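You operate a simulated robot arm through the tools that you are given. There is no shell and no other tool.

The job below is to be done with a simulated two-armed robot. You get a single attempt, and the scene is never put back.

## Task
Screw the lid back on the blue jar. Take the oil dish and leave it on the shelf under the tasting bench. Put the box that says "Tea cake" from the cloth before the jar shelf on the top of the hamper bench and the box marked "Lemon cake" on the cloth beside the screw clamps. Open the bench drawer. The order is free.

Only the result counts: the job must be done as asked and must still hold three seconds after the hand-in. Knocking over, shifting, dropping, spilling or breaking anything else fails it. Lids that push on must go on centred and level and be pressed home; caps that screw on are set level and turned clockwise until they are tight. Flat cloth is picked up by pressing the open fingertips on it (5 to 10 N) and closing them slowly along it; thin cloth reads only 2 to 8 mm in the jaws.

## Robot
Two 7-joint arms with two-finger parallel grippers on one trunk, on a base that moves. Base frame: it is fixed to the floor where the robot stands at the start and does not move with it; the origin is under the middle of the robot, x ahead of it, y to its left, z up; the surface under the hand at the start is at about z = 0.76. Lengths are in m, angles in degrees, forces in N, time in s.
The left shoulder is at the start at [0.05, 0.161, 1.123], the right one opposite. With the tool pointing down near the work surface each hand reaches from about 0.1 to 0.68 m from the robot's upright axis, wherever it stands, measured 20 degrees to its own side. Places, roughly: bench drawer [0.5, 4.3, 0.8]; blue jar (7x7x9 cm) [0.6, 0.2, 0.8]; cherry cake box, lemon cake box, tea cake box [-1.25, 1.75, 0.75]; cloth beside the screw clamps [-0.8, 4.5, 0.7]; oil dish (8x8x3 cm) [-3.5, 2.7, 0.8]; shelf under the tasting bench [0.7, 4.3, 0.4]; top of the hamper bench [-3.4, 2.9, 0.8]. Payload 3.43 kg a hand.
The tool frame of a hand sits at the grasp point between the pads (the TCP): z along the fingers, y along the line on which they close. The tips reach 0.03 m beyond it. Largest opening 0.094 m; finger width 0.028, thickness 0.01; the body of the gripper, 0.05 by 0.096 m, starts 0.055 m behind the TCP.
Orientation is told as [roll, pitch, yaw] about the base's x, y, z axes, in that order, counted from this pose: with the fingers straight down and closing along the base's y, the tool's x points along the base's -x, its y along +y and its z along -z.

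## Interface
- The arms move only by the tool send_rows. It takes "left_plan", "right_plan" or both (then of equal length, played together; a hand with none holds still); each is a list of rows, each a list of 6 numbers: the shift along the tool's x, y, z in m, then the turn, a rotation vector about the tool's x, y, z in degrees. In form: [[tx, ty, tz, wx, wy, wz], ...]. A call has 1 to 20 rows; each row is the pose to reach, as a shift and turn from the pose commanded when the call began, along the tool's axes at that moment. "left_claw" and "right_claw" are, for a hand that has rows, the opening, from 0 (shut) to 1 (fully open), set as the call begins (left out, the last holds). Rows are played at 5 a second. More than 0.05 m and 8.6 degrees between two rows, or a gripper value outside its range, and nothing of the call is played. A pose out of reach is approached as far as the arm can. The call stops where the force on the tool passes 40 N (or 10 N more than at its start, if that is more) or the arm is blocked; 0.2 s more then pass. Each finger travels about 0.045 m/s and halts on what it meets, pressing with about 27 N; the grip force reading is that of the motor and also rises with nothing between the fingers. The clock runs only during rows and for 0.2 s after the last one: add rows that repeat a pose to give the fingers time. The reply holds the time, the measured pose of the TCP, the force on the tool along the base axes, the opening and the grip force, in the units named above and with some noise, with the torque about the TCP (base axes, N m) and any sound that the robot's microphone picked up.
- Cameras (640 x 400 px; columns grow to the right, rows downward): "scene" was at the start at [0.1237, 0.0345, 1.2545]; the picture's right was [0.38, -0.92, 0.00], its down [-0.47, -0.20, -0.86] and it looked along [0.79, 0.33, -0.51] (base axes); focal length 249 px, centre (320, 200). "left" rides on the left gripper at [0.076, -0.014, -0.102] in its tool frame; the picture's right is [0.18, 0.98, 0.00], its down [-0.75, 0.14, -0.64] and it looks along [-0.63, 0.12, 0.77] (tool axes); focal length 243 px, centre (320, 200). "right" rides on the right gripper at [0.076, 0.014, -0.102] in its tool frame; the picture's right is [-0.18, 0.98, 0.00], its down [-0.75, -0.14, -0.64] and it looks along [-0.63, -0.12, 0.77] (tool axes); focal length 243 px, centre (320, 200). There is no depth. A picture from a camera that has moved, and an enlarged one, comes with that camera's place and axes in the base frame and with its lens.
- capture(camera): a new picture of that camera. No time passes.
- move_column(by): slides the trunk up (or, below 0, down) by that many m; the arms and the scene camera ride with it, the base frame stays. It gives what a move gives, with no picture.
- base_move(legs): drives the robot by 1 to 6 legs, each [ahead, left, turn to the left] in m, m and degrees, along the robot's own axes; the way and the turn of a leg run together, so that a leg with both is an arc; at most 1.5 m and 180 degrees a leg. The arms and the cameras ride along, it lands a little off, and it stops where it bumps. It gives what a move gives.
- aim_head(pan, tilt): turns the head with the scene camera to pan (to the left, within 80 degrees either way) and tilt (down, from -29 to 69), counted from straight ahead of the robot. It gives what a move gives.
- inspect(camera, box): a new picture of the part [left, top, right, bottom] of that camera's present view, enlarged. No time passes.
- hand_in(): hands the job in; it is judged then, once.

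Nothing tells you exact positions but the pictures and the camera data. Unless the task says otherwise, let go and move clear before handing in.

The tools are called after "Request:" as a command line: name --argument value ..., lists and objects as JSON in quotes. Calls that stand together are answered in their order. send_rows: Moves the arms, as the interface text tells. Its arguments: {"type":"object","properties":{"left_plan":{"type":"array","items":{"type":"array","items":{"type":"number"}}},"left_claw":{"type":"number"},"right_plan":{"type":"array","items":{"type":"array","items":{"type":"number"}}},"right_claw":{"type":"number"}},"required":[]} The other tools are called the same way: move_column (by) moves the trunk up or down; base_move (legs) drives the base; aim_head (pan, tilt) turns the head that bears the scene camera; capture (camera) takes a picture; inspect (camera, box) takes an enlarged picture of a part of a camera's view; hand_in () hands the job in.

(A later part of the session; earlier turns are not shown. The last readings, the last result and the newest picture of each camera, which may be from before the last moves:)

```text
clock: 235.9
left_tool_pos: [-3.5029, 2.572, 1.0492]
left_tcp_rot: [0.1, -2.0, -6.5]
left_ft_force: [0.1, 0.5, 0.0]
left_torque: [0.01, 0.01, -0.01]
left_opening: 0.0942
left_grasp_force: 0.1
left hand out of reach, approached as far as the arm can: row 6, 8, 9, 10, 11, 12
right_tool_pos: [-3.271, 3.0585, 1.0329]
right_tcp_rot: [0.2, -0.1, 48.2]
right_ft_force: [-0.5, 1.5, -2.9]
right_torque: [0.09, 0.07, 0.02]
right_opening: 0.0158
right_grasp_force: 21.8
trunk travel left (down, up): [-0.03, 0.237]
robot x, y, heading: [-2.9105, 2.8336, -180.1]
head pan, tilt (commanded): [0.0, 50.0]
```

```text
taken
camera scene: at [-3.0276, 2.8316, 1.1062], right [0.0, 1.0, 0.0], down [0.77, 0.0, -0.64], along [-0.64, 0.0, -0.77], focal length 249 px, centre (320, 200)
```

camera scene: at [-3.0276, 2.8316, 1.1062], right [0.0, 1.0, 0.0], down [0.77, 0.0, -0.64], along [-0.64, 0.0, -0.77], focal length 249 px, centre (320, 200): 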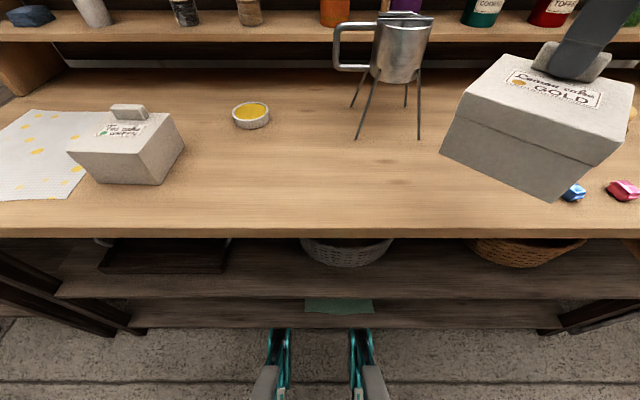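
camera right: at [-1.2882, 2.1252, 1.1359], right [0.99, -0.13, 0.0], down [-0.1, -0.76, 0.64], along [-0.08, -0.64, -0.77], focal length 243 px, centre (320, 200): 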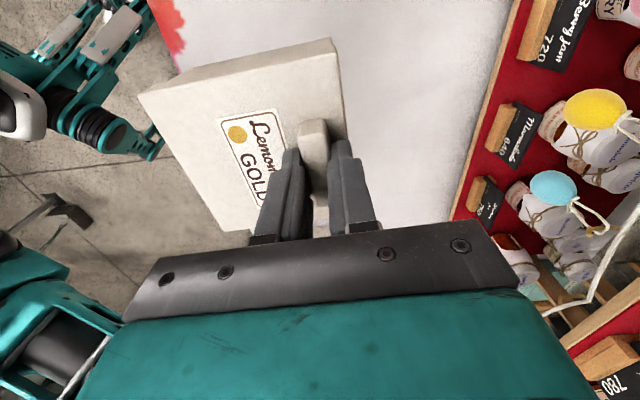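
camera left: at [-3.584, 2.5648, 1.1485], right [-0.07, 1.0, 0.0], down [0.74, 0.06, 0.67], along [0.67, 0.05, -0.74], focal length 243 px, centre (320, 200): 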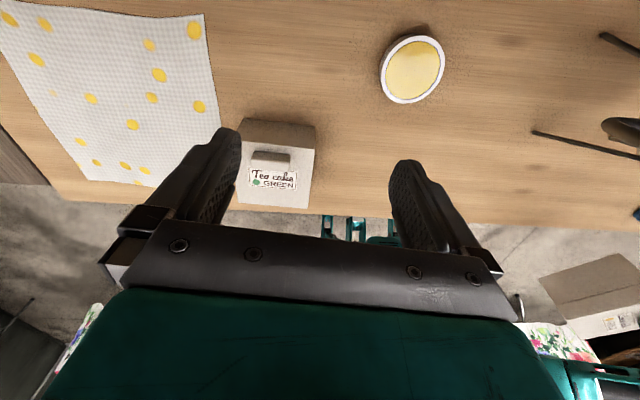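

I turned that wrist the wrong way (in this heading, 0° is base yaw 180). I'll bring the hand back out and rotate it the other way.

Request:
send_rows --left_plan '[[-0.02, 0.002, 0, 0, 2, 0], [-0.04, 0.004, 0, 0, 2, 8], [-0.06, 0.006, 0, 0, 2, 16], [-0.06, 0.006, 0, 0, 2, 24], [-0.06, 0.006, 0, 0, 2, 32], [-0.06, 0.006, 0, 0, 2, 40], [-0.06, 0.006, 0, 0, 2, 48], [-0.06, 0.006, 0, 0, 2, 56], [-0.06, 0.006, 0, 0, 2, 64], [-0.06, 0.006, 0, 0, 2, 72], [-0.06, 0.006, 0, 0, 2, 80], [-0.06, 0.006, 0, 0, 2, 86]]'

Request:
capture --camera "scene"

```text
clock: 238.5
left_tool_pos: [-3.4404, 2.5707, 1.0508]
left_tcp_rot: [-1.0, 1.3, -91.8]
left_ft_force: [-0.4, 0.6, 0.0]
left_torque: [0.01, 0.03, 0.0]
left_opening: 0.0941
left_grasp_force: 0.0
left hand out of reach, approached as far as the arm can: row 1, 2, 3, 4
right_tool_pos: [-3.2701, 3.0583, 1.0343]
right_tcp_rot: [0.0, 0.1, 48.1]
right_ft_force: [0.8, 0.0, -3.2]
right_torque: [0.05, 0.1, 0.0]
right_opening: 0.0155
right_grasp_force: 22.1
trunk travel left (down, up): [-0.03, 0.237]
robot x, y, heading: [-2.9134, 2.8323, -180.1]
head pan, tilt (commanded): [0.0, 50.0]
```

```text
taken
camera scene: at [-3.0276, 2.8319, 1.1062], right [0.0, 1.0, 0.0], down [0.77, 0.0, -0.64], along [-0.64, 0.0, -0.77], focal length 249 px, centre (320, 200)
```

scene: 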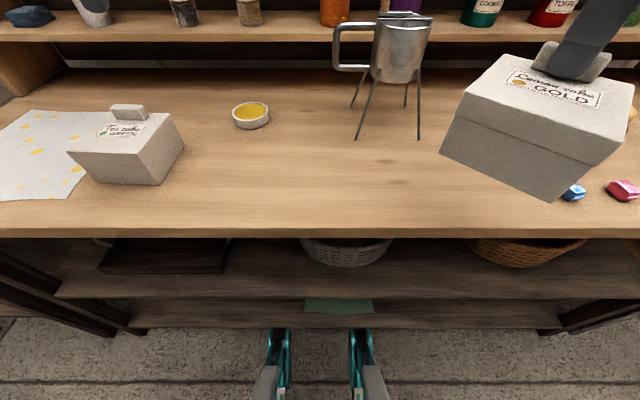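

Back at yaw −92. I'll level the small tilt, then rotate on to yaw 180 while moving in front of the dish.

Request:
send_rows --left_plan '[[0, 0, 0.01, -0.5, -0.65, 0], [0, 0, 0.02, -1.0, -1.3, 0], [0, 0, 0.03, -1.0, -1.3, 0]]'

Request:
send_rows --left_plan '[[0.01, 0.0015, 0, 0, 0, 8], [0.02, 0.003, 0, 0, 0, 16], [0.03, 0.0045, 0, 0, 0, 24], [0.04, 0.006, 0, 0, 0, 32], [0.05, 0.0075, 0, 0, 0, 40], [0.06, 0.009, 0, 0, 0, 48], [0.07, 0.0105, 0, 0, 0, 56], [0.08, 0.012, 0, 0, 0, 64], [0.09, 0.0135, 0, 0, 0, 72], [0.1, 0.015, 0, 0, 0, 80], [0.1106, 0.0165, 0, 0, 0, 88], [0.1106, 0.0165, 0, 0, 0, 88]]'

Request:
capture --camera "left"

Request:
capture --camera "scene"

```text
clock: 239.3
left_tool_pos: [-3.4417, 2.573, 1.021]
left_tcp_rot: [0.0, -0.1, -91.6]
left_ft_force: [0.1, 0.3, 0.3]
left_torque: [0.02, 0.04, 0.01]
left_opening: 0.094
left_grasp_force: 0.1
right_tool_pos: [-3.2706, 3.0573, 1.0342]
right_tcp_rot: [0.1, 0.0, 48.1]
right_ft_force: [0.0, 0.6, -2.6]
right_torque: [0.05, 0.05, 0.01]
right_opening: 0.0158
right_grasp_force: 22.4
trunk travel left (down, up): [-0.03, 0.237]
robot x, y, heading: [-2.9131, 2.8335, -180.1]
head pan, tilt (commanded): [0.0, 50.0]
```

```text
clock: 241.9
left_tool_pos: [-3.4231, 2.6822, 1.021]
left_tcp_rot: [0.0, 0.0, -179.7]
left_ft_force: [-0.3, -0.8, 0.0]
left_torque: [0.0, -0.03, 0.02]
left_opening: 0.094
left_grasp_force: 0.0
right_tool_pos: [-3.2701, 3.0581, 1.033]
right_tcp_rot: [0.1, 0.0, 48.1]
right_ft_force: [0.1, 0.1, -4.0]
right_torque: [0.05, 0.11, 0.04]
right_opening: 0.0157
right_grasp_force: 21.9
trunk travel left (down, up): [-0.03, 0.237]
robot x, y, heading: [-2.9101, 2.8309, -179.9]
head pan, tilt (commanded): [0.0, 50.0]
```

```text
taken
camera left: at [-3.3469, 2.6969, 1.1223], right [0.19, -0.98, 0.0], down [-0.75, -0.15, 0.64], along [-0.63, -0.12, -0.77], focal length 243 px, centre (320, 200)
```

left: 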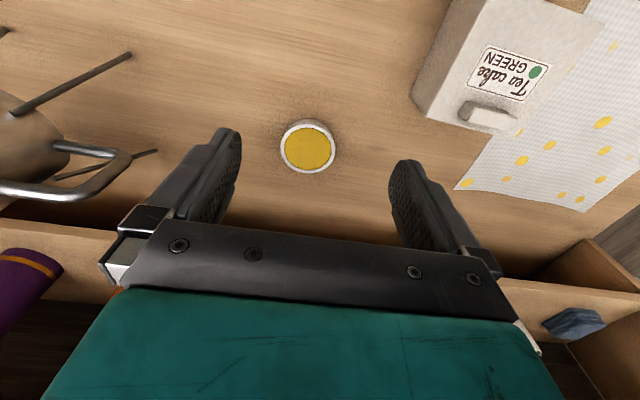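

```text
taken
camera scene: at [-3.0276, 2.8319, 1.1062], right [0.0, 1.0, 0.0], down [0.77, 0.0, -0.64], along [-0.64, 0.0, -0.77], focal length 249 px, centre (320, 200)
```

scene: 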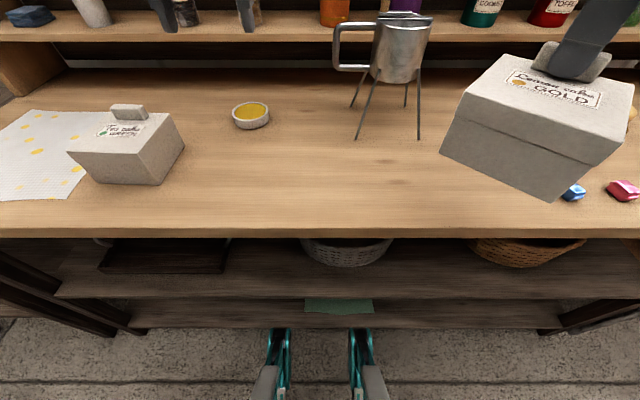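

The left camera now sees the dish clearly. I'll zoom in to measure it.

Request:
inspect --camera "left" --box '[260, 100, 360, 190]'

Request:
inspect --camera "scene" --box '[210, 80, 290, 150]'

```text
4.44 times, centred on (310, 145) of left
camera zoom: at [-3.3469, 2.6969, 1.1223], right [0.19, -0.98, 0.0], down [-0.75, -0.15, 0.64], along [-0.63, -0.12, -0.77], focal length 1078 px, centre (364, 444)
```

zoom: 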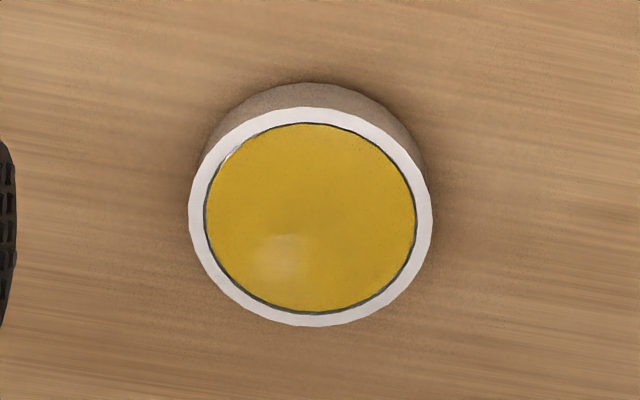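

```text
5.71 times, centred on (250, 115) of scene
camera zoom: at [-3.0276, 2.8319, 1.1062], right [0.0, 1.0, 0.0], down [0.77, 0.0, -0.64], along [-0.64, 0.0, -0.77], focal length 1425 px, centre (720, 686)
```

zoom: 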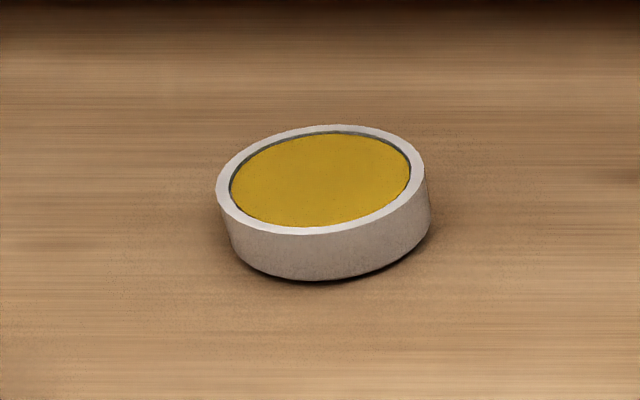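

The dish is centred at about [-3.521, 2.682], about 8 cm across, with its rim near z 0.81. I'll move above it and lower to a check height.

Request:
send_rows --left_plan '[[-0.03, 0, 0.0, 0, 0, 0], [-0.06, 0, 0.01, 0, 0, 0], [-0.085, 0, 0.03, 0, 0, 0], [-0.0975, 0, 0.06, 0, 0, 0], [-0.0975, 0, 0.09, 0, 0, 0], [-0.0975, 0, 0.12, 0, 0, 0], [-0.0975, 0, 0.13, 0, 0, 0], [-0.0975, 0, 0.13, 0, 0, 0]]'

Request:
capture --camera "left"

Request:
inspect --camera "scene" --box '[190, 40, 330, 160]'

```text
clock: 243.7
left_tool_pos: [-3.5213, 2.6814, 0.8925]
left_tcp_rot: [0.0, 0.0, -179.5]
left_ft_force: [0.2, 0.6, -0.5]
left_torque: [-0.06, -0.03, -0.01]
left_opening: 0.0937
left_grasp_force: 0.2
right_tool_pos: [-3.2709, 3.0576, 1.0335]
right_tcp_rot: [0.1, 0.0, 48.1]
right_ft_force: [0.1, -0.1, -2.7]
right_torque: [0.07, 0.07, -0.01]
right_opening: 0.0156
right_grasp_force: 22.5
trunk travel left (down, up): [-0.03, 0.237]
robot x, y, heading: [-2.9098, 2.8331, -179.7]
head pan, tilt (commanded): [0.0, 50.0]
```

```text
taken
camera left: at [-3.4443, 2.6953, 0.9935], right [0.19, -0.98, 0.0], down [-0.75, -0.15, 0.64], along [-0.63, -0.12, -0.77], focal length 243 px, centre (320, 200)
```

left: 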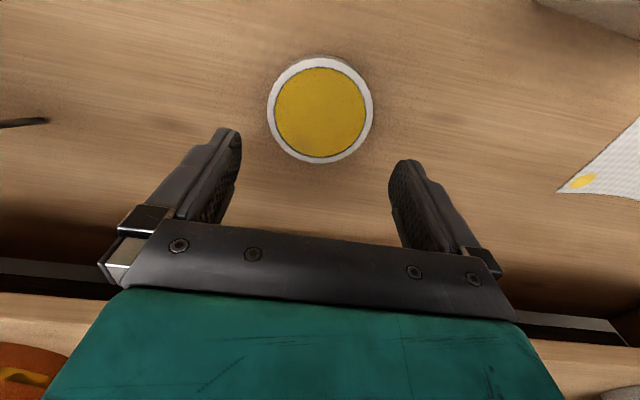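

```text
3.33 times, centred on (260, 100) of scene
camera zoom: at [-3.0276, 2.8319, 1.1062], right [0.0, 1.0, 0.0], down [0.77, 0.0, -0.64], along [-0.64, 0.0, -0.77], focal length 831 px, centre (520, 533)
```

zoom: 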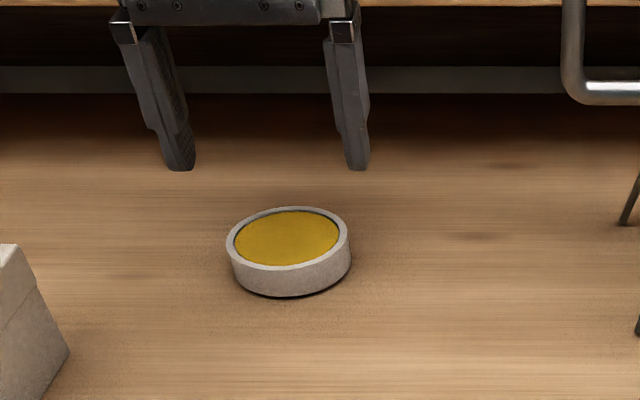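

The dish is within a few mm of centre. Small correction, then lower until the tips are about rim level and check again.

Request:
send_rows --left_plan '[[0.005, -0.001, 0.01, 0, 0, 0], [0.005, -0.001, 0.02, 0, 0, 0], [0.005, -0.001, 0.03, 0, 0, 0], [0.005, -0.001, 0.038, 0, 0, 0], [0.005, -0.001, 0.038, 0, 0, 0]]'

Request:
capture --camera "left"

Request:
inspect --camera "scene" --box '[190, 60, 310, 150]'

```text
clock: 244.9
left_tool_pos: [-3.5154, 2.6837, 0.8524]
left_tcp_rot: [0.0, -0.1, -179.6]
left_ft_force: [0.1, 0.1, -0.1]
left_torque: [0.0, 0.0, -0.02]
left_opening: 0.0942
left_grasp_force: 0.1
right_tool_pos: [-3.2704, 3.0592, 1.033]
right_tcp_rot: [0.1, 0.1, 48.1]
right_ft_force: [-1.1, 0.1, -1.1]
right_torque: [0.09, 0.11, 0.01]
right_opening: 0.0156
right_grasp_force: 22.1
trunk travel left (down, up): [-0.03, 0.237]
robot x, y, heading: [-2.9119, 2.8319, -179.8]
head pan, tilt (commanded): [0.0, 50.0]
```

```text
taken
camera left: at [-3.4397, 2.6966, 0.9546], right [0.19, -0.98, 0.0], down [-0.75, -0.15, 0.64], along [-0.63, -0.12, -0.77], focal length 243 px, centre (320, 200)
```

left: 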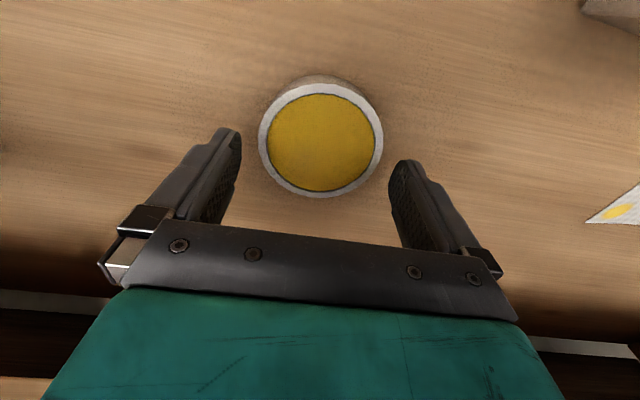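

```text
4.44 times, centred on (250, 105) of scene
camera zoom: at [-3.0276, 2.8319, 1.1062], right [0.0, 1.0, 0.0], down [0.77, 0.0, -0.64], along [-0.64, 0.0, -0.77], focal length 1108 px, centre (631, 622)
```

zoom: 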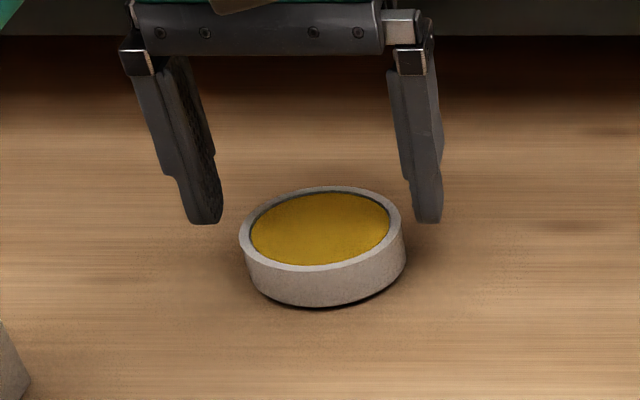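

Fingers straddle the dish evenly, and the rim is at z≈0.815. Lowering to just above the bench around the dish.

Request:
send_rows --left_plan '[[0.002, 0, 0.007, 0, 0, 0], [0.002, 0, 0.014, 0, 0, 0], [0.002, 0, 0.02, 0, 0, 0], [0.002, 0, 0.026, 0, 0, 0], [0.002, 0, 0.026, 0, 0, 0]]'

Request:
capture --camera "left"

Request:
inspect --camera "scene" --box '[190, 60, 310, 150]'

```text
clock: 246.1
left_tool_pos: [-3.5138, 2.6829, 0.8294]
left_tcp_rot: [0.0, -0.3, -179.6]
left_ft_force: [0.1, -3.6, 18.4]
left_torque: [-0.37, -0.2, 0.15]
left_opening: 0.094
left_grasp_force: 0.0
right_tool_pos: [-3.2693, 3.0572, 1.0345]
right_tcp_rot: [0.3, 0.1, 48.1]
right_ft_force: [0.1, -0.3, -2.9]
right_torque: [0.08, 0.07, 0.0]
right_opening: 0.0155
right_grasp_force: 21.8
trunk travel left (down, up): [-0.03, 0.237]
robot x, y, heading: [-2.9085, 2.8325, -180.0]
head pan, tilt (commanded): [0.0, 50.0]
```

```text
taken
camera left: at [-3.4362, 2.6961, 0.9315], right [0.19, -0.98, 0.0], down [-0.75, -0.15, 0.65], along [-0.63, -0.12, -0.76], focal length 243 px, centre (320, 200)
```

left: 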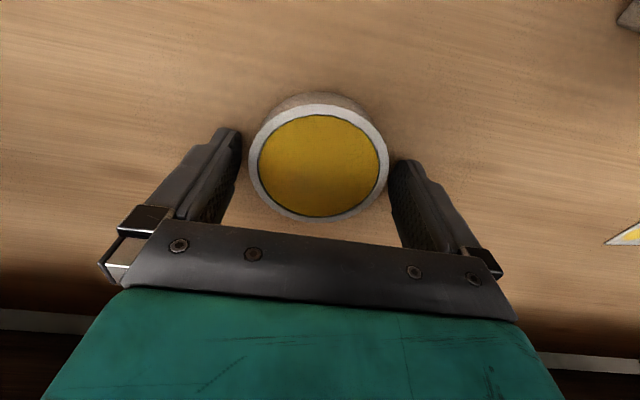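

```text
4.44 times, centred on (250, 105) of scene
camera zoom: at [-3.0262, 2.8321, 1.1067], right [0.0, 1.0, 0.0], down [0.77, 0.0, -0.64], along [-0.64, 0.0, -0.77], focal length 1108 px, centre (631, 622)
```

zoom: 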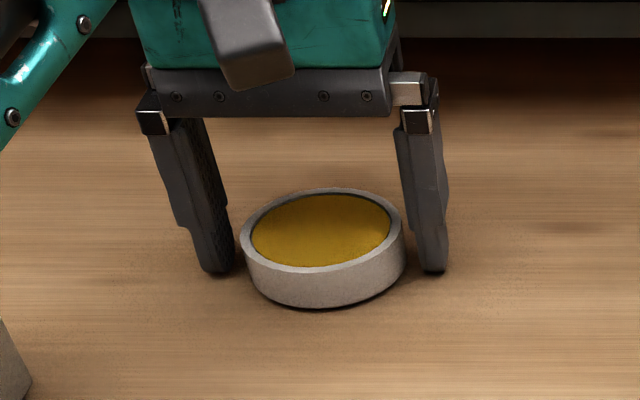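

The tips touch the bench at z≈0.80, and the dish is centred between them. I'll lift 3 mm and close gently.

Request:
send_rows --left_plan '[[0, 0, -0.002, 0, 0, 0], [0, 0, -0.005, 0, 0, 0], [0, 0, -0.005, 0, 0, 0]]'

Request:
send_rows --left_plan '[[0, 0, 0, 0, 0, 0], [0, 0, 0, 0, 0, 0], [0, 0, 0, 0, 0, 0], [0, 0, 0, 0, 0, 0], [0, 0, 0, 0, 0, 0]]' --left_claw 0.6

Request:
capture --camera "left"

```text
clock: 246.9
left_tool_pos: [-3.5126, 2.6843, 0.8309]
left_tcp_rot: [-0.1, 0.2, -179.6]
left_ft_force: [-0.6, -0.9, 1.3]
left_torque: [0.07, 0.04, 0.05]
left_opening: 0.094
left_grasp_force: 0.2
right_tool_pos: [-3.2707, 3.0581, 1.0325]
right_tcp_rot: [0.1, 0.0, 48.1]
right_ft_force: [1.0, -0.4, -2.5]
right_torque: [0.06, 0.09, 0.03]
right_opening: 0.0158
right_grasp_force: 21.9
trunk travel left (down, up): [-0.03, 0.237]
robot x, y, heading: [-2.9103, 2.831, -179.9]
head pan, tilt (commanded): [0.0, 50.0]
```

```text
clock: 248.1
left_tool_pos: [-3.5142, 2.6819, 0.8312]
left_tcp_rot: [0.0, 0.1, -179.6]
left_ft_force: [0.2, 0.4, -0.2]
left_torque: [0.02, 0.03, 0.03]
left_opening: 0.0753
left_grasp_force: 27.1
right_tool_pos: [-3.2713, 3.0586, 1.034]
right_tcp_rot: [0.1, 0.0, 48.1]
right_ft_force: [0.0, 0.1, -3.6]
right_torque: [0.08, 0.1, 0.0]
right_opening: 0.0158
right_grasp_force: 21.6
trunk travel left (down, up): [-0.03, 0.237]
robot x, y, heading: [-2.9085, 2.832, -180.0]
head pan, tilt (commanded): [0.0, 50.0]
```

```text
taken
camera left: at [-3.4375, 2.6967, 0.9332], right [0.19, -0.98, 0.0], down [-0.75, -0.15, 0.64], along [-0.63, -0.12, -0.77], focal length 243 px, centre (320, 200)
```

left: 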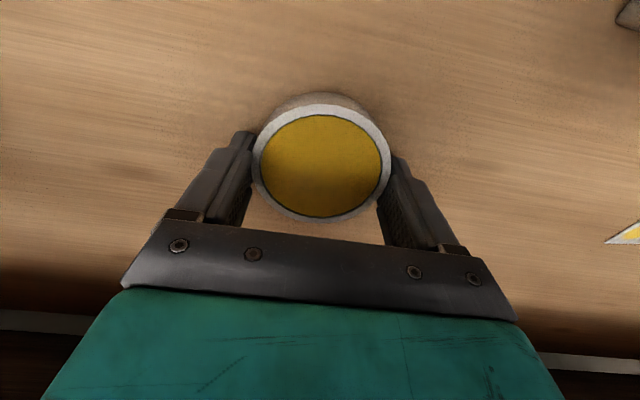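

The dish is gripped at 75 mm. I'll lift it slowly and smoothly to avoid spilling.

Request:
send_rows --left_plan '[[0, 0, -0.001, 0, 0, 0], [0, 0, -0.003, 0, 0, 0], [0, 0, -0.006, 0, 0, 0], [0, 0, -0.01, 0, 0, 0], [0, 0, -0.015, 0, 0, 0], [0, 0, -0.021, 0, 0, 0], [0, 0, -0.027, 0, 0, 0], [0, 0, -0.033, 0, 0, 0], [0, 0, -0.039, 0, 0, 0], [0, 0, -0.045, 0, 0, 0], [0, 0, -0.05, 0, 0, 0], [0, 0, -0.054, 0, 0, 0], [0, 0, -0.057, 0, 0, 0], [0, 0, -0.059, 0, 0, 0], [0, 0, -0.06, 0, 0, 0]]'

Request:
capture --camera "left"

Request:
inspect --camera "scene" --box '[170, 30, 330, 150]'

```text
clock: 251.3
left_tool_pos: [-3.5138, 2.6829, 0.8906]
left_tcp_rot: [0.0, 0.0, -179.5]
left_ft_force: [-0.1, 0.6, -2.8]
left_torque: [0.02, 0.02, 0.01]
left_opening: 0.0754
left_grasp_force: 26.7
right_tool_pos: [-3.2709, 3.0587, 1.0344]
right_tcp_rot: [0.1, 0.1, 48.1]
right_ft_force: [-0.1, 0.0, -3.5]
right_torque: [0.13, 0.09, 0.02]
right_opening: 0.0158
right_grasp_force: 21.9
trunk travel left (down, up): [-0.03, 0.237]
robot x, y, heading: [-2.9112, 2.8336, -180.1]
head pan, tilt (commanded): [0.0, 50.0]
```

```text
taken
camera left: at [-3.4374, 2.6966, 0.993], right [0.19, -0.98, 0.0], down [-0.75, -0.15, 0.64], along [-0.63, -0.12, -0.77], focal length 243 px, centre (320, 200)
```

left: 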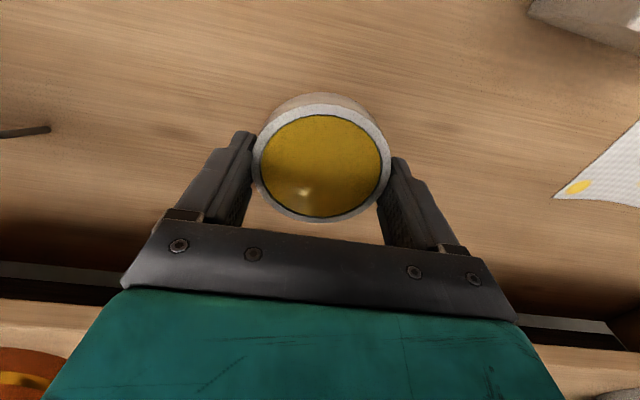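

```text
3.33 times, centred on (250, 90) of scene
camera zoom: at [-3.0278, 2.8318, 1.1062], right [0.0, 1.0, 0.0], down [0.77, 0.0, -0.64], along [-0.64, 0.0, -0.77], focal length 831 px, centre (553, 567)
```

zoom: 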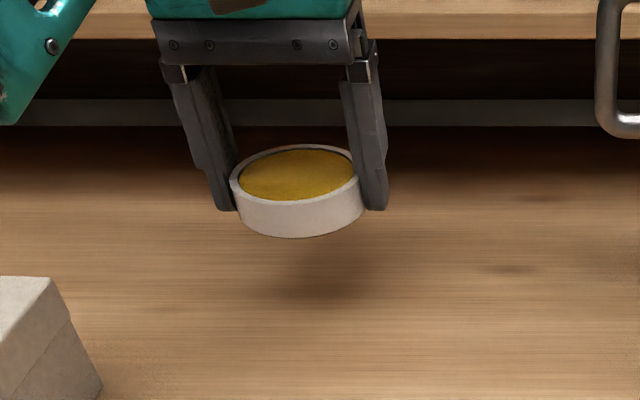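

The dish is up and level. Continuing slowly: a bit higher, then drawing it in toward me.

Request:
send_rows --left_plan '[[0, 0, -0.002, 0, 0, 0], [0, 0, -0.005, 0, 0, 0], [0, 0, -0.01, 0, 0, 0], [0.001, 0, -0.016, 0, 0, 0], [0.003, 0, -0.023, 0, 0, 0], [0.006, 0, -0.03, 0, 0, 0], [0.011, 0, -0.037, 0, 0, 0], [0.018, 0, -0.044, 0, 0, 0], [0.026, 0, -0.051, 0, 0, 0], [0.035, 0, -0.058, 0, 0, 0], [0.045, 0, -0.065, 0, 0, 0], [0.056, 0, -0.072, 0, 0, 0], [0.067, 0, -0.078, 0, 0, 0], [0.078, 0, -0.083, 0, 0, 0], [0.089, 0, -0.087, 0, 0, 0], [0.099, 0, -0.09, 0, 0, 0], [0.107, 0, -0.092, 0, 0, 0], [0.113, 0, -0.093, 0, 0, 0], [0.117, 0, -0.094, 0, 0, 0], [0.119, 0, -0.094, 0, 0, 0]]'

Request:
send_rows --left_plan '[[0.002, 0, 0, 0, 0, 0], [0.006, 0, 0, 0, 0, 0], [0.012, 0, 0, 0, 0, 0], [0.02, 0, 0, 0, 0, 0], [0.029, 0, 0, 0, 0, 0], [0.039, 0, 0, 0, 0, 0], [0.05, 0, 0, 0, 0, 0], [0.061, 0, 0, 0, 0, 0], [0.072, 0, 0, 0, 0, 0], [0.082, 0, 0, 0, 0, 0], [0.091, 0, 0, 0, 0, 0], [0.099, 0, 0, 0, 0, 0], [0.105, 0, 0, 0, 0, 0], [0.109, 0, 0, 0, 0, 0], [0.111, 0, 0, 0, 0, 0]]'

Request:
capture --camera "left"

Request:
capture --camera "scene"

```text
clock: 255.5
left_tool_pos: [-3.3962, 2.6836, 0.9866]
left_tcp_rot: [-0.1, 0.0, -179.5]
left_ft_force: [0.6, -0.5, -2.9]
left_torque: [0.01, 0.0, -0.02]
left_opening: 0.0751
left_grasp_force: 26.7
right_tool_pos: [-3.2707, 3.058, 1.033]
right_tcp_rot: [0.1, 0.1, 48.1]
right_ft_force: [-1.3, 0.5, -4.0]
right_torque: [0.07, 0.08, 0.0]
right_opening: 0.0155
right_grasp_force: 21.9
trunk travel left (down, up): [-0.03, 0.237]
robot x, y, heading: [-2.9098, 2.8303, -179.8]
head pan, tilt (commanded): [0.0, 50.0]
```

```text
clock: 258.7
left_tool_pos: [-3.284, 2.6838, 0.9859]
left_tcp_rot: [0.0, 0.0, -179.5]
left_ft_force: [0.1, 0.0, -2.6]
left_torque: [-0.01, 0.0, 0.01]
left_opening: 0.0754
left_grasp_force: 27.1
right_tool_pos: [-3.2709, 3.0575, 1.0333]
right_tcp_rot: [0.1, 0.0, 48.0]
right_ft_force: [-0.1, -0.8, -3.2]
right_torque: [0.07, 0.07, 0.0]
right_opening: 0.0156
right_grasp_force: 21.9
trunk travel left (down, up): [-0.03, 0.237]
robot x, y, heading: [-2.9081, 2.8311, -179.9]
head pan, tilt (commanded): [0.0, 50.0]
```

```text
taken
camera left: at [-3.2078, 2.6981, 1.0879], right [0.19, -0.98, 0.0], down [-0.75, -0.15, 0.64], along [-0.63, -0.12, -0.77], focal length 243 px, centre (320, 200)
```

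left: 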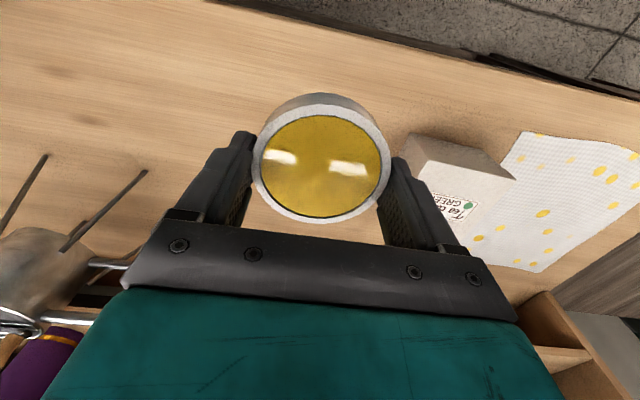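

```text
taken
camera scene: at [-3.0277, 2.8318, 1.1062], right [0.0, 1.0, 0.0], down [0.77, 0.0, -0.64], along [-0.64, 0.0, -0.77], focal length 249 px, centre (320, 200)
```

scene: 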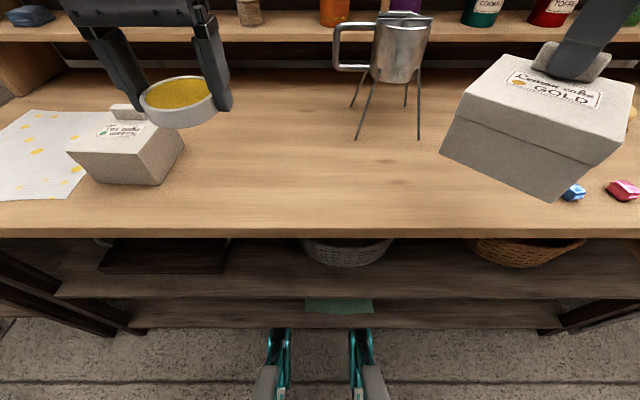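

Dish held steady and level. I'll back away from the bench slowly, turn toward +y and look at the far end.

Request:
base_move --legs '[[-0.5, 0, 0]]'

Request:
base_move --legs '[[0, 0, -90]]'

Request:
aim_head --pan 0 --tilt 15

Request:
capture --camera "scene"

Request:
capture --camera "left"

```text
clock: 261.6
left_tool_pos: [-2.7799, 2.6849, 0.9866]
left_tcp_rot: [0.1, 0.0, -179.5]
left_ft_force: [0.8, 0.2, -3.3]
left_torque: [0.01, 0.03, -0.02]
left_opening: 0.0754
left_grasp_force: 26.5
right_tool_pos: [-2.7676, 3.0579, 1.0334]
right_tcp_rot: [0.2, 0.1, 48.3]
right_ft_force: [0.1, 0.0, -3.8]
right_torque: [0.09, 0.06, 0.0]
right_opening: 0.0155
right_grasp_force: 22.0
trunk travel left (down, up): [-0.03, 0.237]
robot x, y, heading: [-2.407, 2.8327, -179.8]
head pan, tilt (commanded): [0.0, 50.0]
```

```text
clock: 265.8
left_tool_pos: [-2.5628, 3.2027, 0.9863]
left_tcp_rot: [0.0, 0.1, 91.9]
left_ft_force: [0.5, -0.6, -2.8]
left_torque: [0.0, 0.03, 0.0]
left_opening: 0.0752
left_grasp_force: 27.0
right_tool_pos: [-2.1909, 3.1984, 1.0327]
right_tcp_rot: [0.0, 0.1, -40.4]
right_ft_force: [-0.5, 0.4, -3.1]
right_torque: [0.09, -0.1, 0.0]
right_opening: 0.0158
right_grasp_force: 22.3
trunk travel left (down, up): [-0.03, 0.237]
robot x, y, heading: [-2.4074, 2.8313, 91.7]
head pan, tilt (commanded): [0.0, 50.0]
```

```text
clock: 266.8
left_tool_pos: [-2.5644, 3.202, 0.986]
left_tcp_rot: [0.0, -0.1, 91.8]
left_ft_force: [-0.5, 0.7, -3.4]
left_torque: [0.01, 0.03, -0.04]
left_opening: 0.0753
left_grasp_force: 26.8
right_tool_pos: [-2.1908, 3.1986, 1.0328]
right_tcp_rot: [0.0, 0.0, -40.3]
right_ft_force: [0.3, -0.3, -2.3]
right_torque: [0.08, -0.09, 0.0]
right_opening: 0.0158
right_grasp_force: 22.1
trunk travel left (down, up): [-0.03, 0.237]
robot x, y, heading: [-2.4089, 2.8295, 91.9]
head pan, tilt (commanded): [0.0, 15.0]
```

```text
taken
camera scene: at [-2.41, 2.9669, 1.1598], right [1.0, 0.03, 0.0], down [0.01, -0.26, -0.97], along [-0.03, 0.97, -0.26], focal length 249 px, centre (320, 200)
```

scene: 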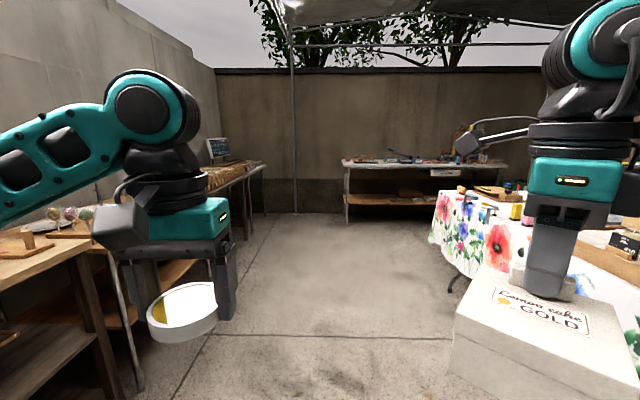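

```text
taken
camera left: at [-2.5471, 3.1259, 1.0877], right [-0.98, -0.22, 0.0], down [-0.17, 0.75, 0.64], along [-0.14, 0.63, -0.77], focal length 243 px, centre (320, 200)
```

left: 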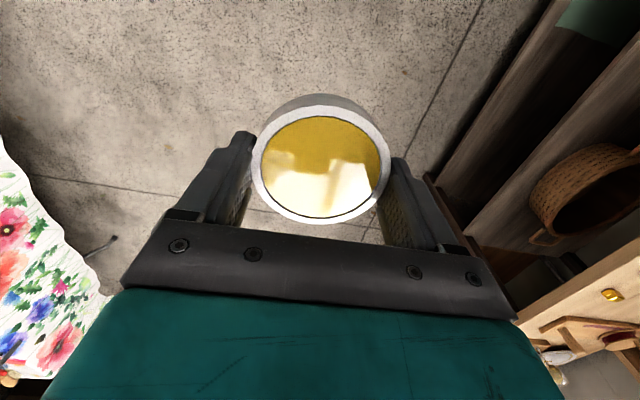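

Oil still full and level. The central table ends near y≈4.9, with a wide passage beyond. I'll drive ahead along the aisle in stages.

Request:
base_move --legs '[[1.2, 0.0, -1.8]]'

Request:
aim_head --pan -40 --tilt 20

Request:
capture --camera "scene"

Request:
capture --camera "left"

```text
clock: 272.9
left_tool_pos: [-2.5503, 4.4223, 0.9854]
left_tcp_rot: [0.0, 0.0, 89.2]
left_ft_force: [-0.1, -0.3, -2.0]
left_torque: [0.0, -0.02, 0.0]
left_opening: 0.0752
left_grasp_force: 26.4
right_tool_pos: [-2.177, 4.4021, 1.0332]
right_tcp_rot: [0.1, 0.0, -43.2]
right_ft_force: [-0.3, 0.0, -2.6]
right_torque: [0.05, -0.08, 0.01]
right_opening: 0.0158
right_grasp_force: 21.6
trunk travel left (down, up): [-0.03, 0.237]
robot x, y, heading: [-2.4097, 4.0444, 89.0]
head pan, tilt (commanded): [0.0, 15.0]
```

```text
clock: 274.0
left_tool_pos: [-2.5486, 4.4232, 0.9857]
left_tcp_rot: [0.1, 0.0, 89.1]
left_ft_force: [-0.7, 0.7, -1.6]
left_torque: [0.01, 0.02, 0.02]
left_opening: 0.0752
left_grasp_force: 26.8
right_tool_pos: [-2.1768, 4.4011, 1.0332]
right_tcp_rot: [0.1, 0.0, -43.3]
right_ft_force: [-0.4, -0.6, -1.9]
right_torque: [0.08, -0.1, 0.0]
right_opening: 0.016
right_grasp_force: 22.0
trunk travel left (down, up): [-0.03, 0.237]
robot x, y, heading: [-2.4096, 4.0491, 88.5]
head pan, tilt (commanded): [-40.0, 20.0]
```

```text
taken
camera scene: at [-2.3476, 4.1574, 1.1518], right [0.75, -0.66, 0.0], down [-0.23, -0.26, -0.94], along [0.62, 0.71, -0.34], focal length 249 px, centre (320, 200)
```

scene: 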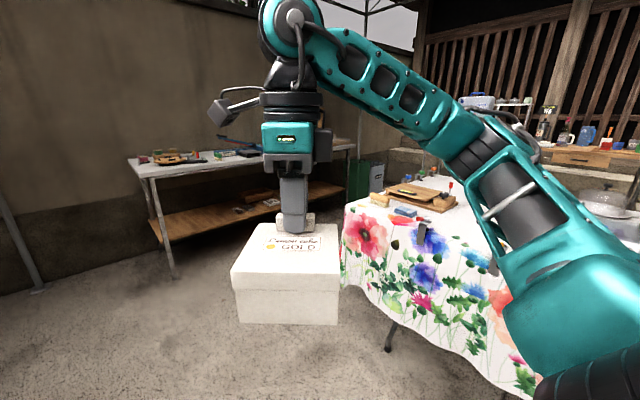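

```text
taken
camera left: at [-2.5359, 4.3462, 1.0877], right [-0.99, -0.17, 0.0], down [-0.13, 0.76, 0.64], along [-0.11, 0.63, -0.77], focal length 243 px, centre (320, 200)
```

left: 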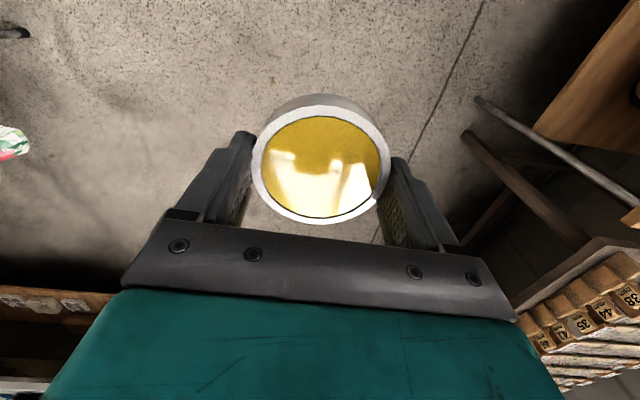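

The passage at the far end is about 1.1 m wide, and the tasting bench is visible beyond. Driving ahead to y≈5.47, then turning right to face +x.

Request:
base_move --legs '[[1.4, -0.15, 1.2]]'

Request:
base_move --legs '[[0, 0, -90]]'

Request:
aim_head --pan 0 --tilt 20

Request:
capture --camera "scene"

```text
clock: 281.1
left_tool_pos: [-2.431, 5.842, 0.9854]
left_tcp_rot: [0.0, 0.0, 92.3]
left_ft_force: [-0.9, -0.3, -2.5]
left_torque: [-0.02, 0.01, 0.02]
left_opening: 0.0752
left_grasp_force: 27.1
right_tool_pos: [-2.0568, 5.8395, 1.0339]
right_tcp_rot: [0.1, 0.0, -40.0]
right_ft_force: [-0.6, 0.8, -2.7]
right_torque: [0.08, -0.06, -0.03]
right_opening: 0.0156
right_grasp_force: 22.6
trunk travel left (down, up): [-0.03, 0.237]
robot x, y, heading: [-2.2717, 5.4695, 91.9]
head pan, tilt (commanded): [-40.0, 20.0]
```

```text
clock: 285.4
left_tool_pos: [-1.9034, 5.633, 0.9861]
left_tcp_rot: [-0.1, 0.0, 2.5]
left_ft_force: [-0.2, 0.4, -3.3]
left_torque: [-0.01, 0.03, 0.0]
left_opening: 0.0754
left_grasp_force: 27.2
right_tool_pos: [-1.9036, 5.2589, 1.0337]
right_tcp_rot: [0.2, 0.0, -129.9]
right_ft_force: [-0.6, 0.8, -3.5]
right_torque: [-0.03, -0.09, 0.03]
right_opening: 0.0156
right_grasp_force: 22.1
trunk travel left (down, up): [-0.03, 0.237]
robot x, y, heading: [-2.2701, 5.4694, 2.0]
head pan, tilt (commanded): [-40.0, 20.0]
```

```text
clock: 286.4
left_tool_pos: [-1.9028, 5.634, 0.9849]
left_tcp_rot: [0.0, 0.1, 2.4]
left_ft_force: [-0.7, 0.2, -1.8]
left_torque: [-0.01, 0.0, 0.01]
left_opening: 0.0754
left_grasp_force: 27.2
right_tool_pos: [-1.9034, 5.2591, 1.0338]
right_tcp_rot: [0.1, 0.0, -129.9]
right_ft_force: [-0.1, -0.1, -3.5]
right_torque: [-0.07, -0.08, -0.04]
right_opening: 0.0158
right_grasp_force: 22.1
trunk travel left (down, up): [-0.03, 0.237]
robot x, y, heading: [-2.2695, 5.4717, 1.9]
head pan, tilt (commanded): [0.0, 20.0]
```

```text
taken
camera scene: at [-2.1375, 5.4775, 1.1518], right [0.03, -1.0, 0.0], down [-0.34, -0.01, -0.94], along [0.94, 0.03, -0.34], focal length 249 px, centre (320, 200)
```

scene: 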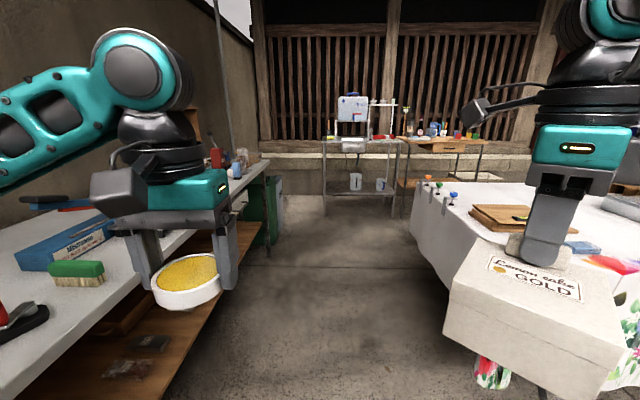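

I can see the screw clamps (coloured knobs) on the table's far edge and the tasting bench beyond, around x 0.5, y 4.0–4.6. I'll drive along +x.

Request:
base_move --legs '[[1.45, -0.06, -1.9]]'

Request:
aim_head --pan -35 --tilt 25

Request:
capture --camera "scene"

Request:
capture --camera "left"

```text
clock: 293.8
left_tool_pos: [-0.4255, 5.6159, 0.9855]
left_tcp_rot: [0.0, 0.0, 2.0]
left_ft_force: [-0.4, -0.4, -3.0]
left_torque: [0.02, 0.0, -0.03]
left_opening: 0.0755
left_grasp_force: 27.0
right_tool_pos: [-0.4268, 5.2416, 1.0337]
right_tcp_rot: [0.1, 0.0, -130.3]
right_ft_force: [-1.0, 0.3, -3.4]
right_torque: [-0.09, -0.11, 0.0]
right_opening: 0.0157
right_grasp_force: 22.0
trunk travel left (down, up): [-0.03, 0.237]
robot x, y, heading: [-0.7886, 5.4577, 1.5]
head pan, tilt (commanded): [0.0, 20.0]
```

```text
clock: 294.8
left_tool_pos: [-0.4245, 5.6156, 0.9848]
left_tcp_rot: [0.0, 0.1, 2.0]
left_ft_force: [0.3, -0.3, -3.2]
left_torque: [0.01, 0.0, -0.04]
left_opening: 0.0753
left_grasp_force: 27.1
right_tool_pos: [-0.4277, 5.2404, 1.0325]
right_tcp_rot: [0.1, -0.1, -130.3]
right_ft_force: [-0.1, 0.9, -3.6]
right_torque: [-0.11, -0.07, 0.03]
right_opening: 0.0156
right_grasp_force: 22.1
trunk travel left (down, up): [-0.03, 0.237]
robot x, y, heading: [-0.7927, 5.4619, 1.7]
head pan, tilt (commanded): [-35.0, 25.0]
```

```text
taken
camera scene: at [-0.6759, 5.4088, 1.1437], right [-0.55, -0.84, 0.0], down [-0.35, 0.23, -0.91], along [0.76, -0.5, -0.42], focal length 249 px, centre (320, 200)
```

scene: 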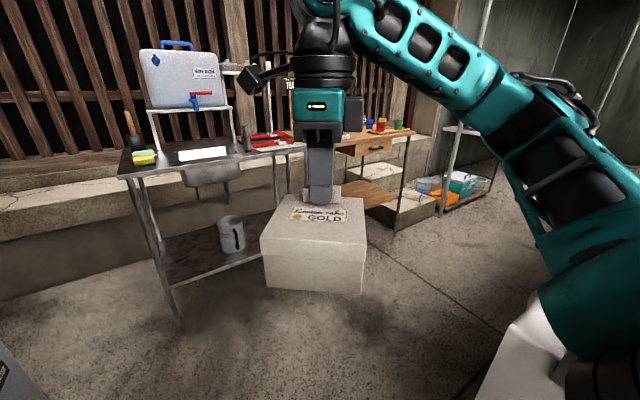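

```text
taken
camera left: at [-0.4998, 5.5979, 1.0877], right [-0.22, 0.98, 0.0], down [0.75, 0.17, 0.64], along [0.63, 0.14, -0.77], focal length 243 px, centre (320, 200)
```

left: 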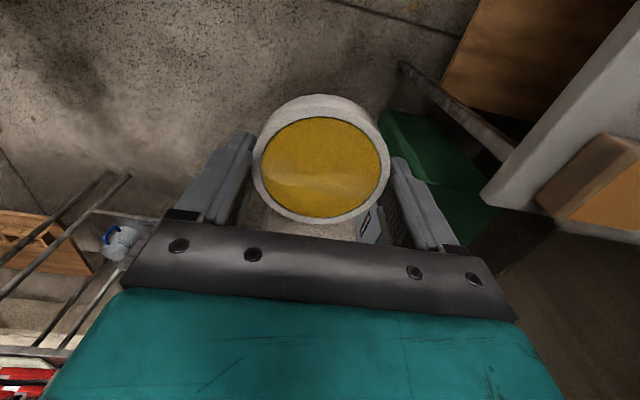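

Continuing: another 0.7 m along +x, then turn right into the aisle between the central table and the tasting bench.

Request:
base_move --legs '[[0.7, -0.03, -1.5]]'

Request:
base_move --legs '[[0, 0, -90]]'

Request:
aim_head --pan 0 --tilt 25

Request:
capture --camera "scene"

Request:
capture --camera "left"

```text
clock: 298.8
left_tool_pos: [0.3102, 5.5827, 0.9869]
left_tcp_rot: [0.0, 0.2, 0.2]
left_ft_force: [0.4, -0.8, -3.0]
left_torque: [0.02, -0.01, -0.02]
left_opening: 0.0753
left_grasp_force: 27.3
right_tool_pos: [0.2943, 5.2078, 1.0337]
right_tcp_rot: [0.2, 0.0, -132.4]
right_ft_force: [0.1, 0.9, -3.2]
right_torque: [-0.07, -0.12, 0.03]
right_opening: 0.0156
right_grasp_force: 22.2
trunk travel left (down, up): [-0.03, 0.237]
robot x, y, heading: [-0.0657, 5.4348, -0.4]
head pan, tilt (commanded): [-35.0, 25.0]
```

```text
clock: 303.0
left_tool_pos: [0.0818, 5.063, 0.9866]
left_tcp_rot: [0.0, 0.1, -89.7]
left_ft_force: [-0.1, -0.7, -3.4]
left_torque: [0.01, -0.05, -0.01]
left_opening: 0.0752
left_grasp_force: 26.7
right_tool_pos: [-0.2912, 5.0788, 1.0327]
right_tcp_rot: [0.0, 0.0, 137.9]
right_ft_force: [0.4, 1.3, -3.9]
right_torque: [-0.08, 0.08, -0.01]
right_opening: 0.0155
right_grasp_force: 22.1
trunk travel left (down, up): [-0.03, 0.237]
robot x, y, heading: [-0.0619, 5.4408, -90.1]
head pan, tilt (commanded): [-35.0, 25.0]
```

```text
clock: 304.0
left_tool_pos: [0.0814, 5.0628, 0.9861]
left_tcp_rot: [0.1, 0.1, -89.7]
left_ft_force: [0.2, 0.0, -2.0]
left_torque: [0.0, -0.01, -0.03]
left_opening: 0.0751
left_grasp_force: 26.7
right_tool_pos: [-0.292, 5.0769, 1.0335]
right_tcp_rot: [0.1, -0.1, 137.9]
right_ft_force: [0.2, -0.2, -2.8]
right_torque: [-0.08, 0.1, -0.01]
right_opening: 0.0158
right_grasp_force: 21.7
trunk travel left (down, up): [-0.03, 0.237]
robot x, y, heading: [-0.0629, 5.438, -90.0]
head pan, tilt (commanded): [0.0, 25.0]
```

```text
taken
camera scene: at [-0.0646, 5.3044, 1.1437], right [-1.0, 0.0, 0.0], down [0.0, 0.42, -0.91], along [0.0, -0.91, -0.42], focal length 249 px, centre (320, 200)
```

scene: 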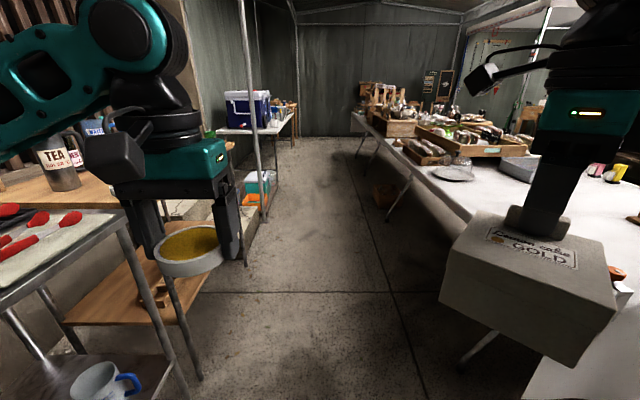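

```text
taken
camera left: at [0.0673, 5.1381, 1.0877], right [0.98, 0.19, 0.0], down [0.14, -0.75, 0.64], along [0.12, -0.63, -0.77], focal length 243 px, centre (320, 200)
```

left: 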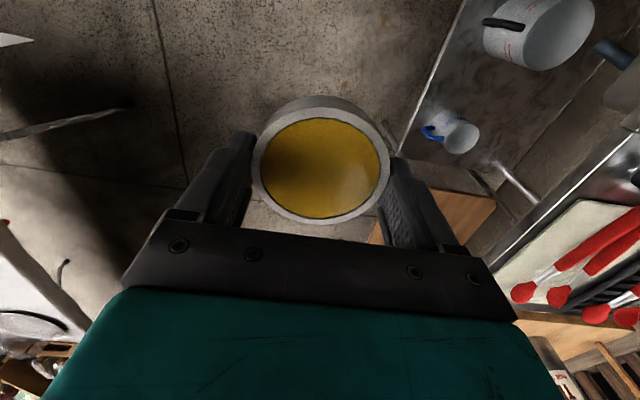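

Now facing down the aisle: tasting bench with its lower shelf on my left, central table on my right. I'll look at the table on the right for the clamps and cloth.

Request:
aim_head --pan -55 --tilt 35

Request:
capture --camera "scene"

Request:
capture --camera "right"

```text
clock: 305.2
left_tool_pos: [0.0819, 5.0632, 0.9864]
left_tcp_rot: [0.1, 0.1, -89.7]
left_ft_force: [-0.9, 0.8, -3.3]
left_torque: [0.03, -0.01, -0.01]
left_opening: 0.0754
left_grasp_force: 26.8
right_tool_pos: [-0.2924, 5.077, 1.0333]
right_tcp_rot: [0.0, 0.0, 137.9]
right_ft_force: [-0.9, 0.4, -3.5]
right_torque: [-0.07, 0.05, -0.02]
right_opening: 0.0154
right_grasp_force: 22.4
trunk travel left (down, up): [-0.03, 0.237]
robot x, y, heading: [-0.0637, 5.4397, -90.0]
head pan, tilt (commanded): [-55.0, 35.0]
```

```text
taken
camera scene: at [-0.1366, 5.3461, 1.1279], right [-0.57, 0.82, 0.0], down [0.47, 0.33, -0.82], along [-0.67, -0.47, -0.57], focal length 249 px, centre (320, 200)
```

scene: 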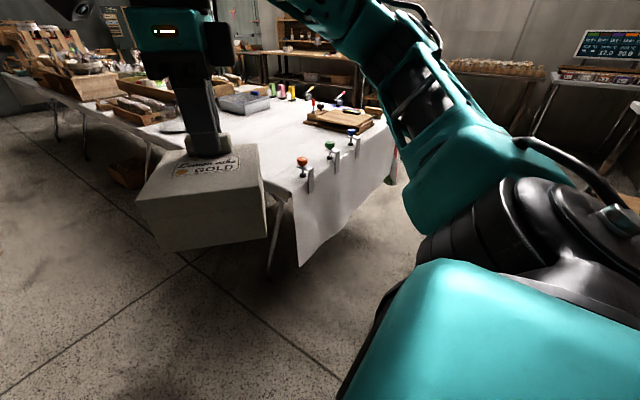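

```text
taken
camera right: at [-0.2439, 5.0163, 1.136], right [-0.8, -0.61, 0.0], down [-0.46, 0.61, 0.64], along [-0.39, 0.51, -0.77], focal length 243 px, centre (320, 200)
```

right: 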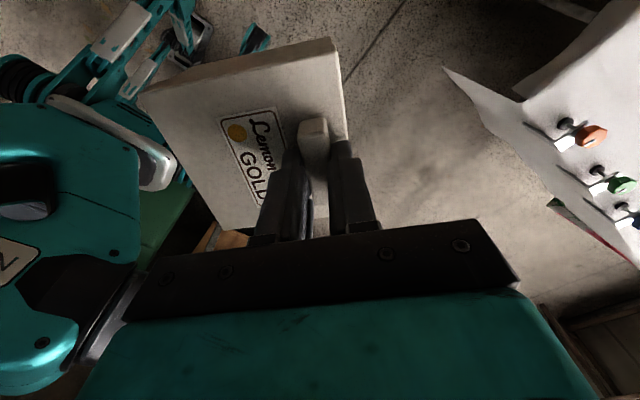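

The screw clamps (orange, green, blue) are on the table's end edge. I'll drive down the aisle to y≈4.4 and turn right to face the table.

Request:
base_move --legs '[[1.0, 0.0, 0]]'

Request:
base_move --legs '[[0, 0, -90]]'

Request:
aim_head --pan 0 --tilt 35

Request:
capture --camera "scene"

Request:
capture --camera "left"

```text
clock: 310.4
left_tool_pos: [0.0874, 4.067, 0.9863]
left_tcp_rot: [0.1, 0.1, -89.3]
left_ft_force: [-0.5, -0.9, -2.4]
left_torque: [-0.02, 0.0, 0.01]
left_opening: 0.0753
left_grasp_force: 26.9
right_tool_pos: [-0.2867, 4.0777, 1.0331]
right_tcp_rot: [0.0, 0.0, 138.3]
right_ft_force: [-0.5, 0.9, -2.9]
right_torque: [-0.11, 0.12, 0.02]
right_opening: 0.0154
right_grasp_force: 21.9
trunk travel left (down, up): [-0.03, 0.237]
robot x, y, heading: [-0.0604, 4.437, -89.5]
head pan, tilt (commanded): [-55.0, 35.0]
```

```text
clock: 314.6
left_tool_pos: [-0.4289, 4.2766, 0.9854]
left_tcp_rot: [0.1, 0.1, -177.3]
left_ft_force: [0.3, 0.5, -2.9]
left_torque: [0.01, -0.05, 0.0]
left_opening: 0.0752
left_grasp_force: 27.1
right_tool_pos: [-0.4303, 4.6509, 1.0336]
right_tcp_rot: [0.1, 0.1, 50.4]
right_ft_force: [-0.9, 0.3, -2.1]
right_torque: [0.09, 0.07, -0.05]
right_opening: 0.0156
right_grasp_force: 22.1
trunk travel left (down, up): [-0.03, 0.237]
robot x, y, heading: [-0.0626, 4.4387, -177.6]
head pan, tilt (commanded): [-55.0, 35.0]
```

```text
clock: 315.8
left_tool_pos: [-0.4291, 4.2767, 0.9859]
left_tcp_rot: [0.0, 0.1, -177.3]
left_ft_force: [-0.2, 0.7, -2.7]
left_torque: [0.02, 0.03, 0.01]
left_opening: 0.0754
left_grasp_force: 26.9
right_tool_pos: [-0.4305, 4.6502, 1.0324]
right_tcp_rot: [0.1, 0.0, 50.4]
right_ft_force: [0.3, 0.5, -2.5]
right_torque: [0.07, 0.09, -0.01]
right_opening: 0.0159
right_grasp_force: 22.0
trunk travel left (down, up): [-0.03, 0.237]
robot x, y, heading: [-0.0605, 4.4413, -177.7]
head pan, tilt (commanded): [0.0, 35.0]
```

```text
taken
camera scene: at [-0.1901, 4.4341, 1.1279], right [-0.04, 1.0, 0.0], down [0.57, 0.02, -0.82], along [-0.82, -0.03, -0.57], focal length 249 px, centre (320, 200)
```

scene: 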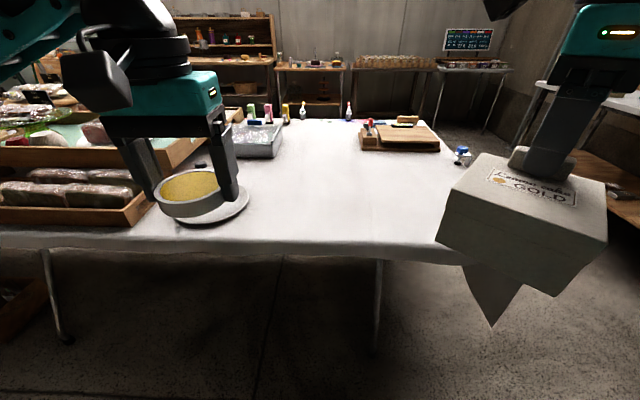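

```text
taken
camera left: at [-0.3539, 4.2938, 1.0877], right [0.23, -0.97, 0.0], down [-0.75, -0.18, 0.64], along [-0.62, -0.15, -0.77], focal length 243 px, centre (320, 200)
```

left: 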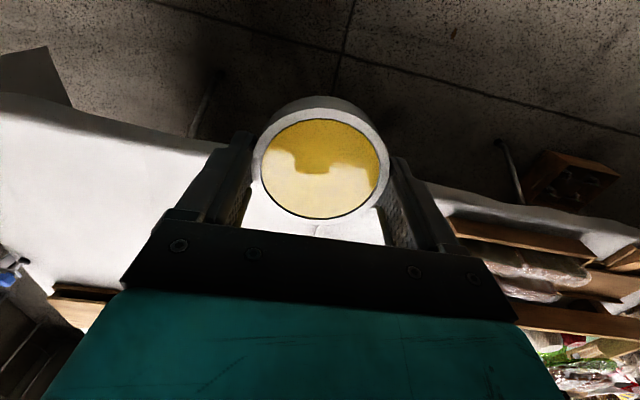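

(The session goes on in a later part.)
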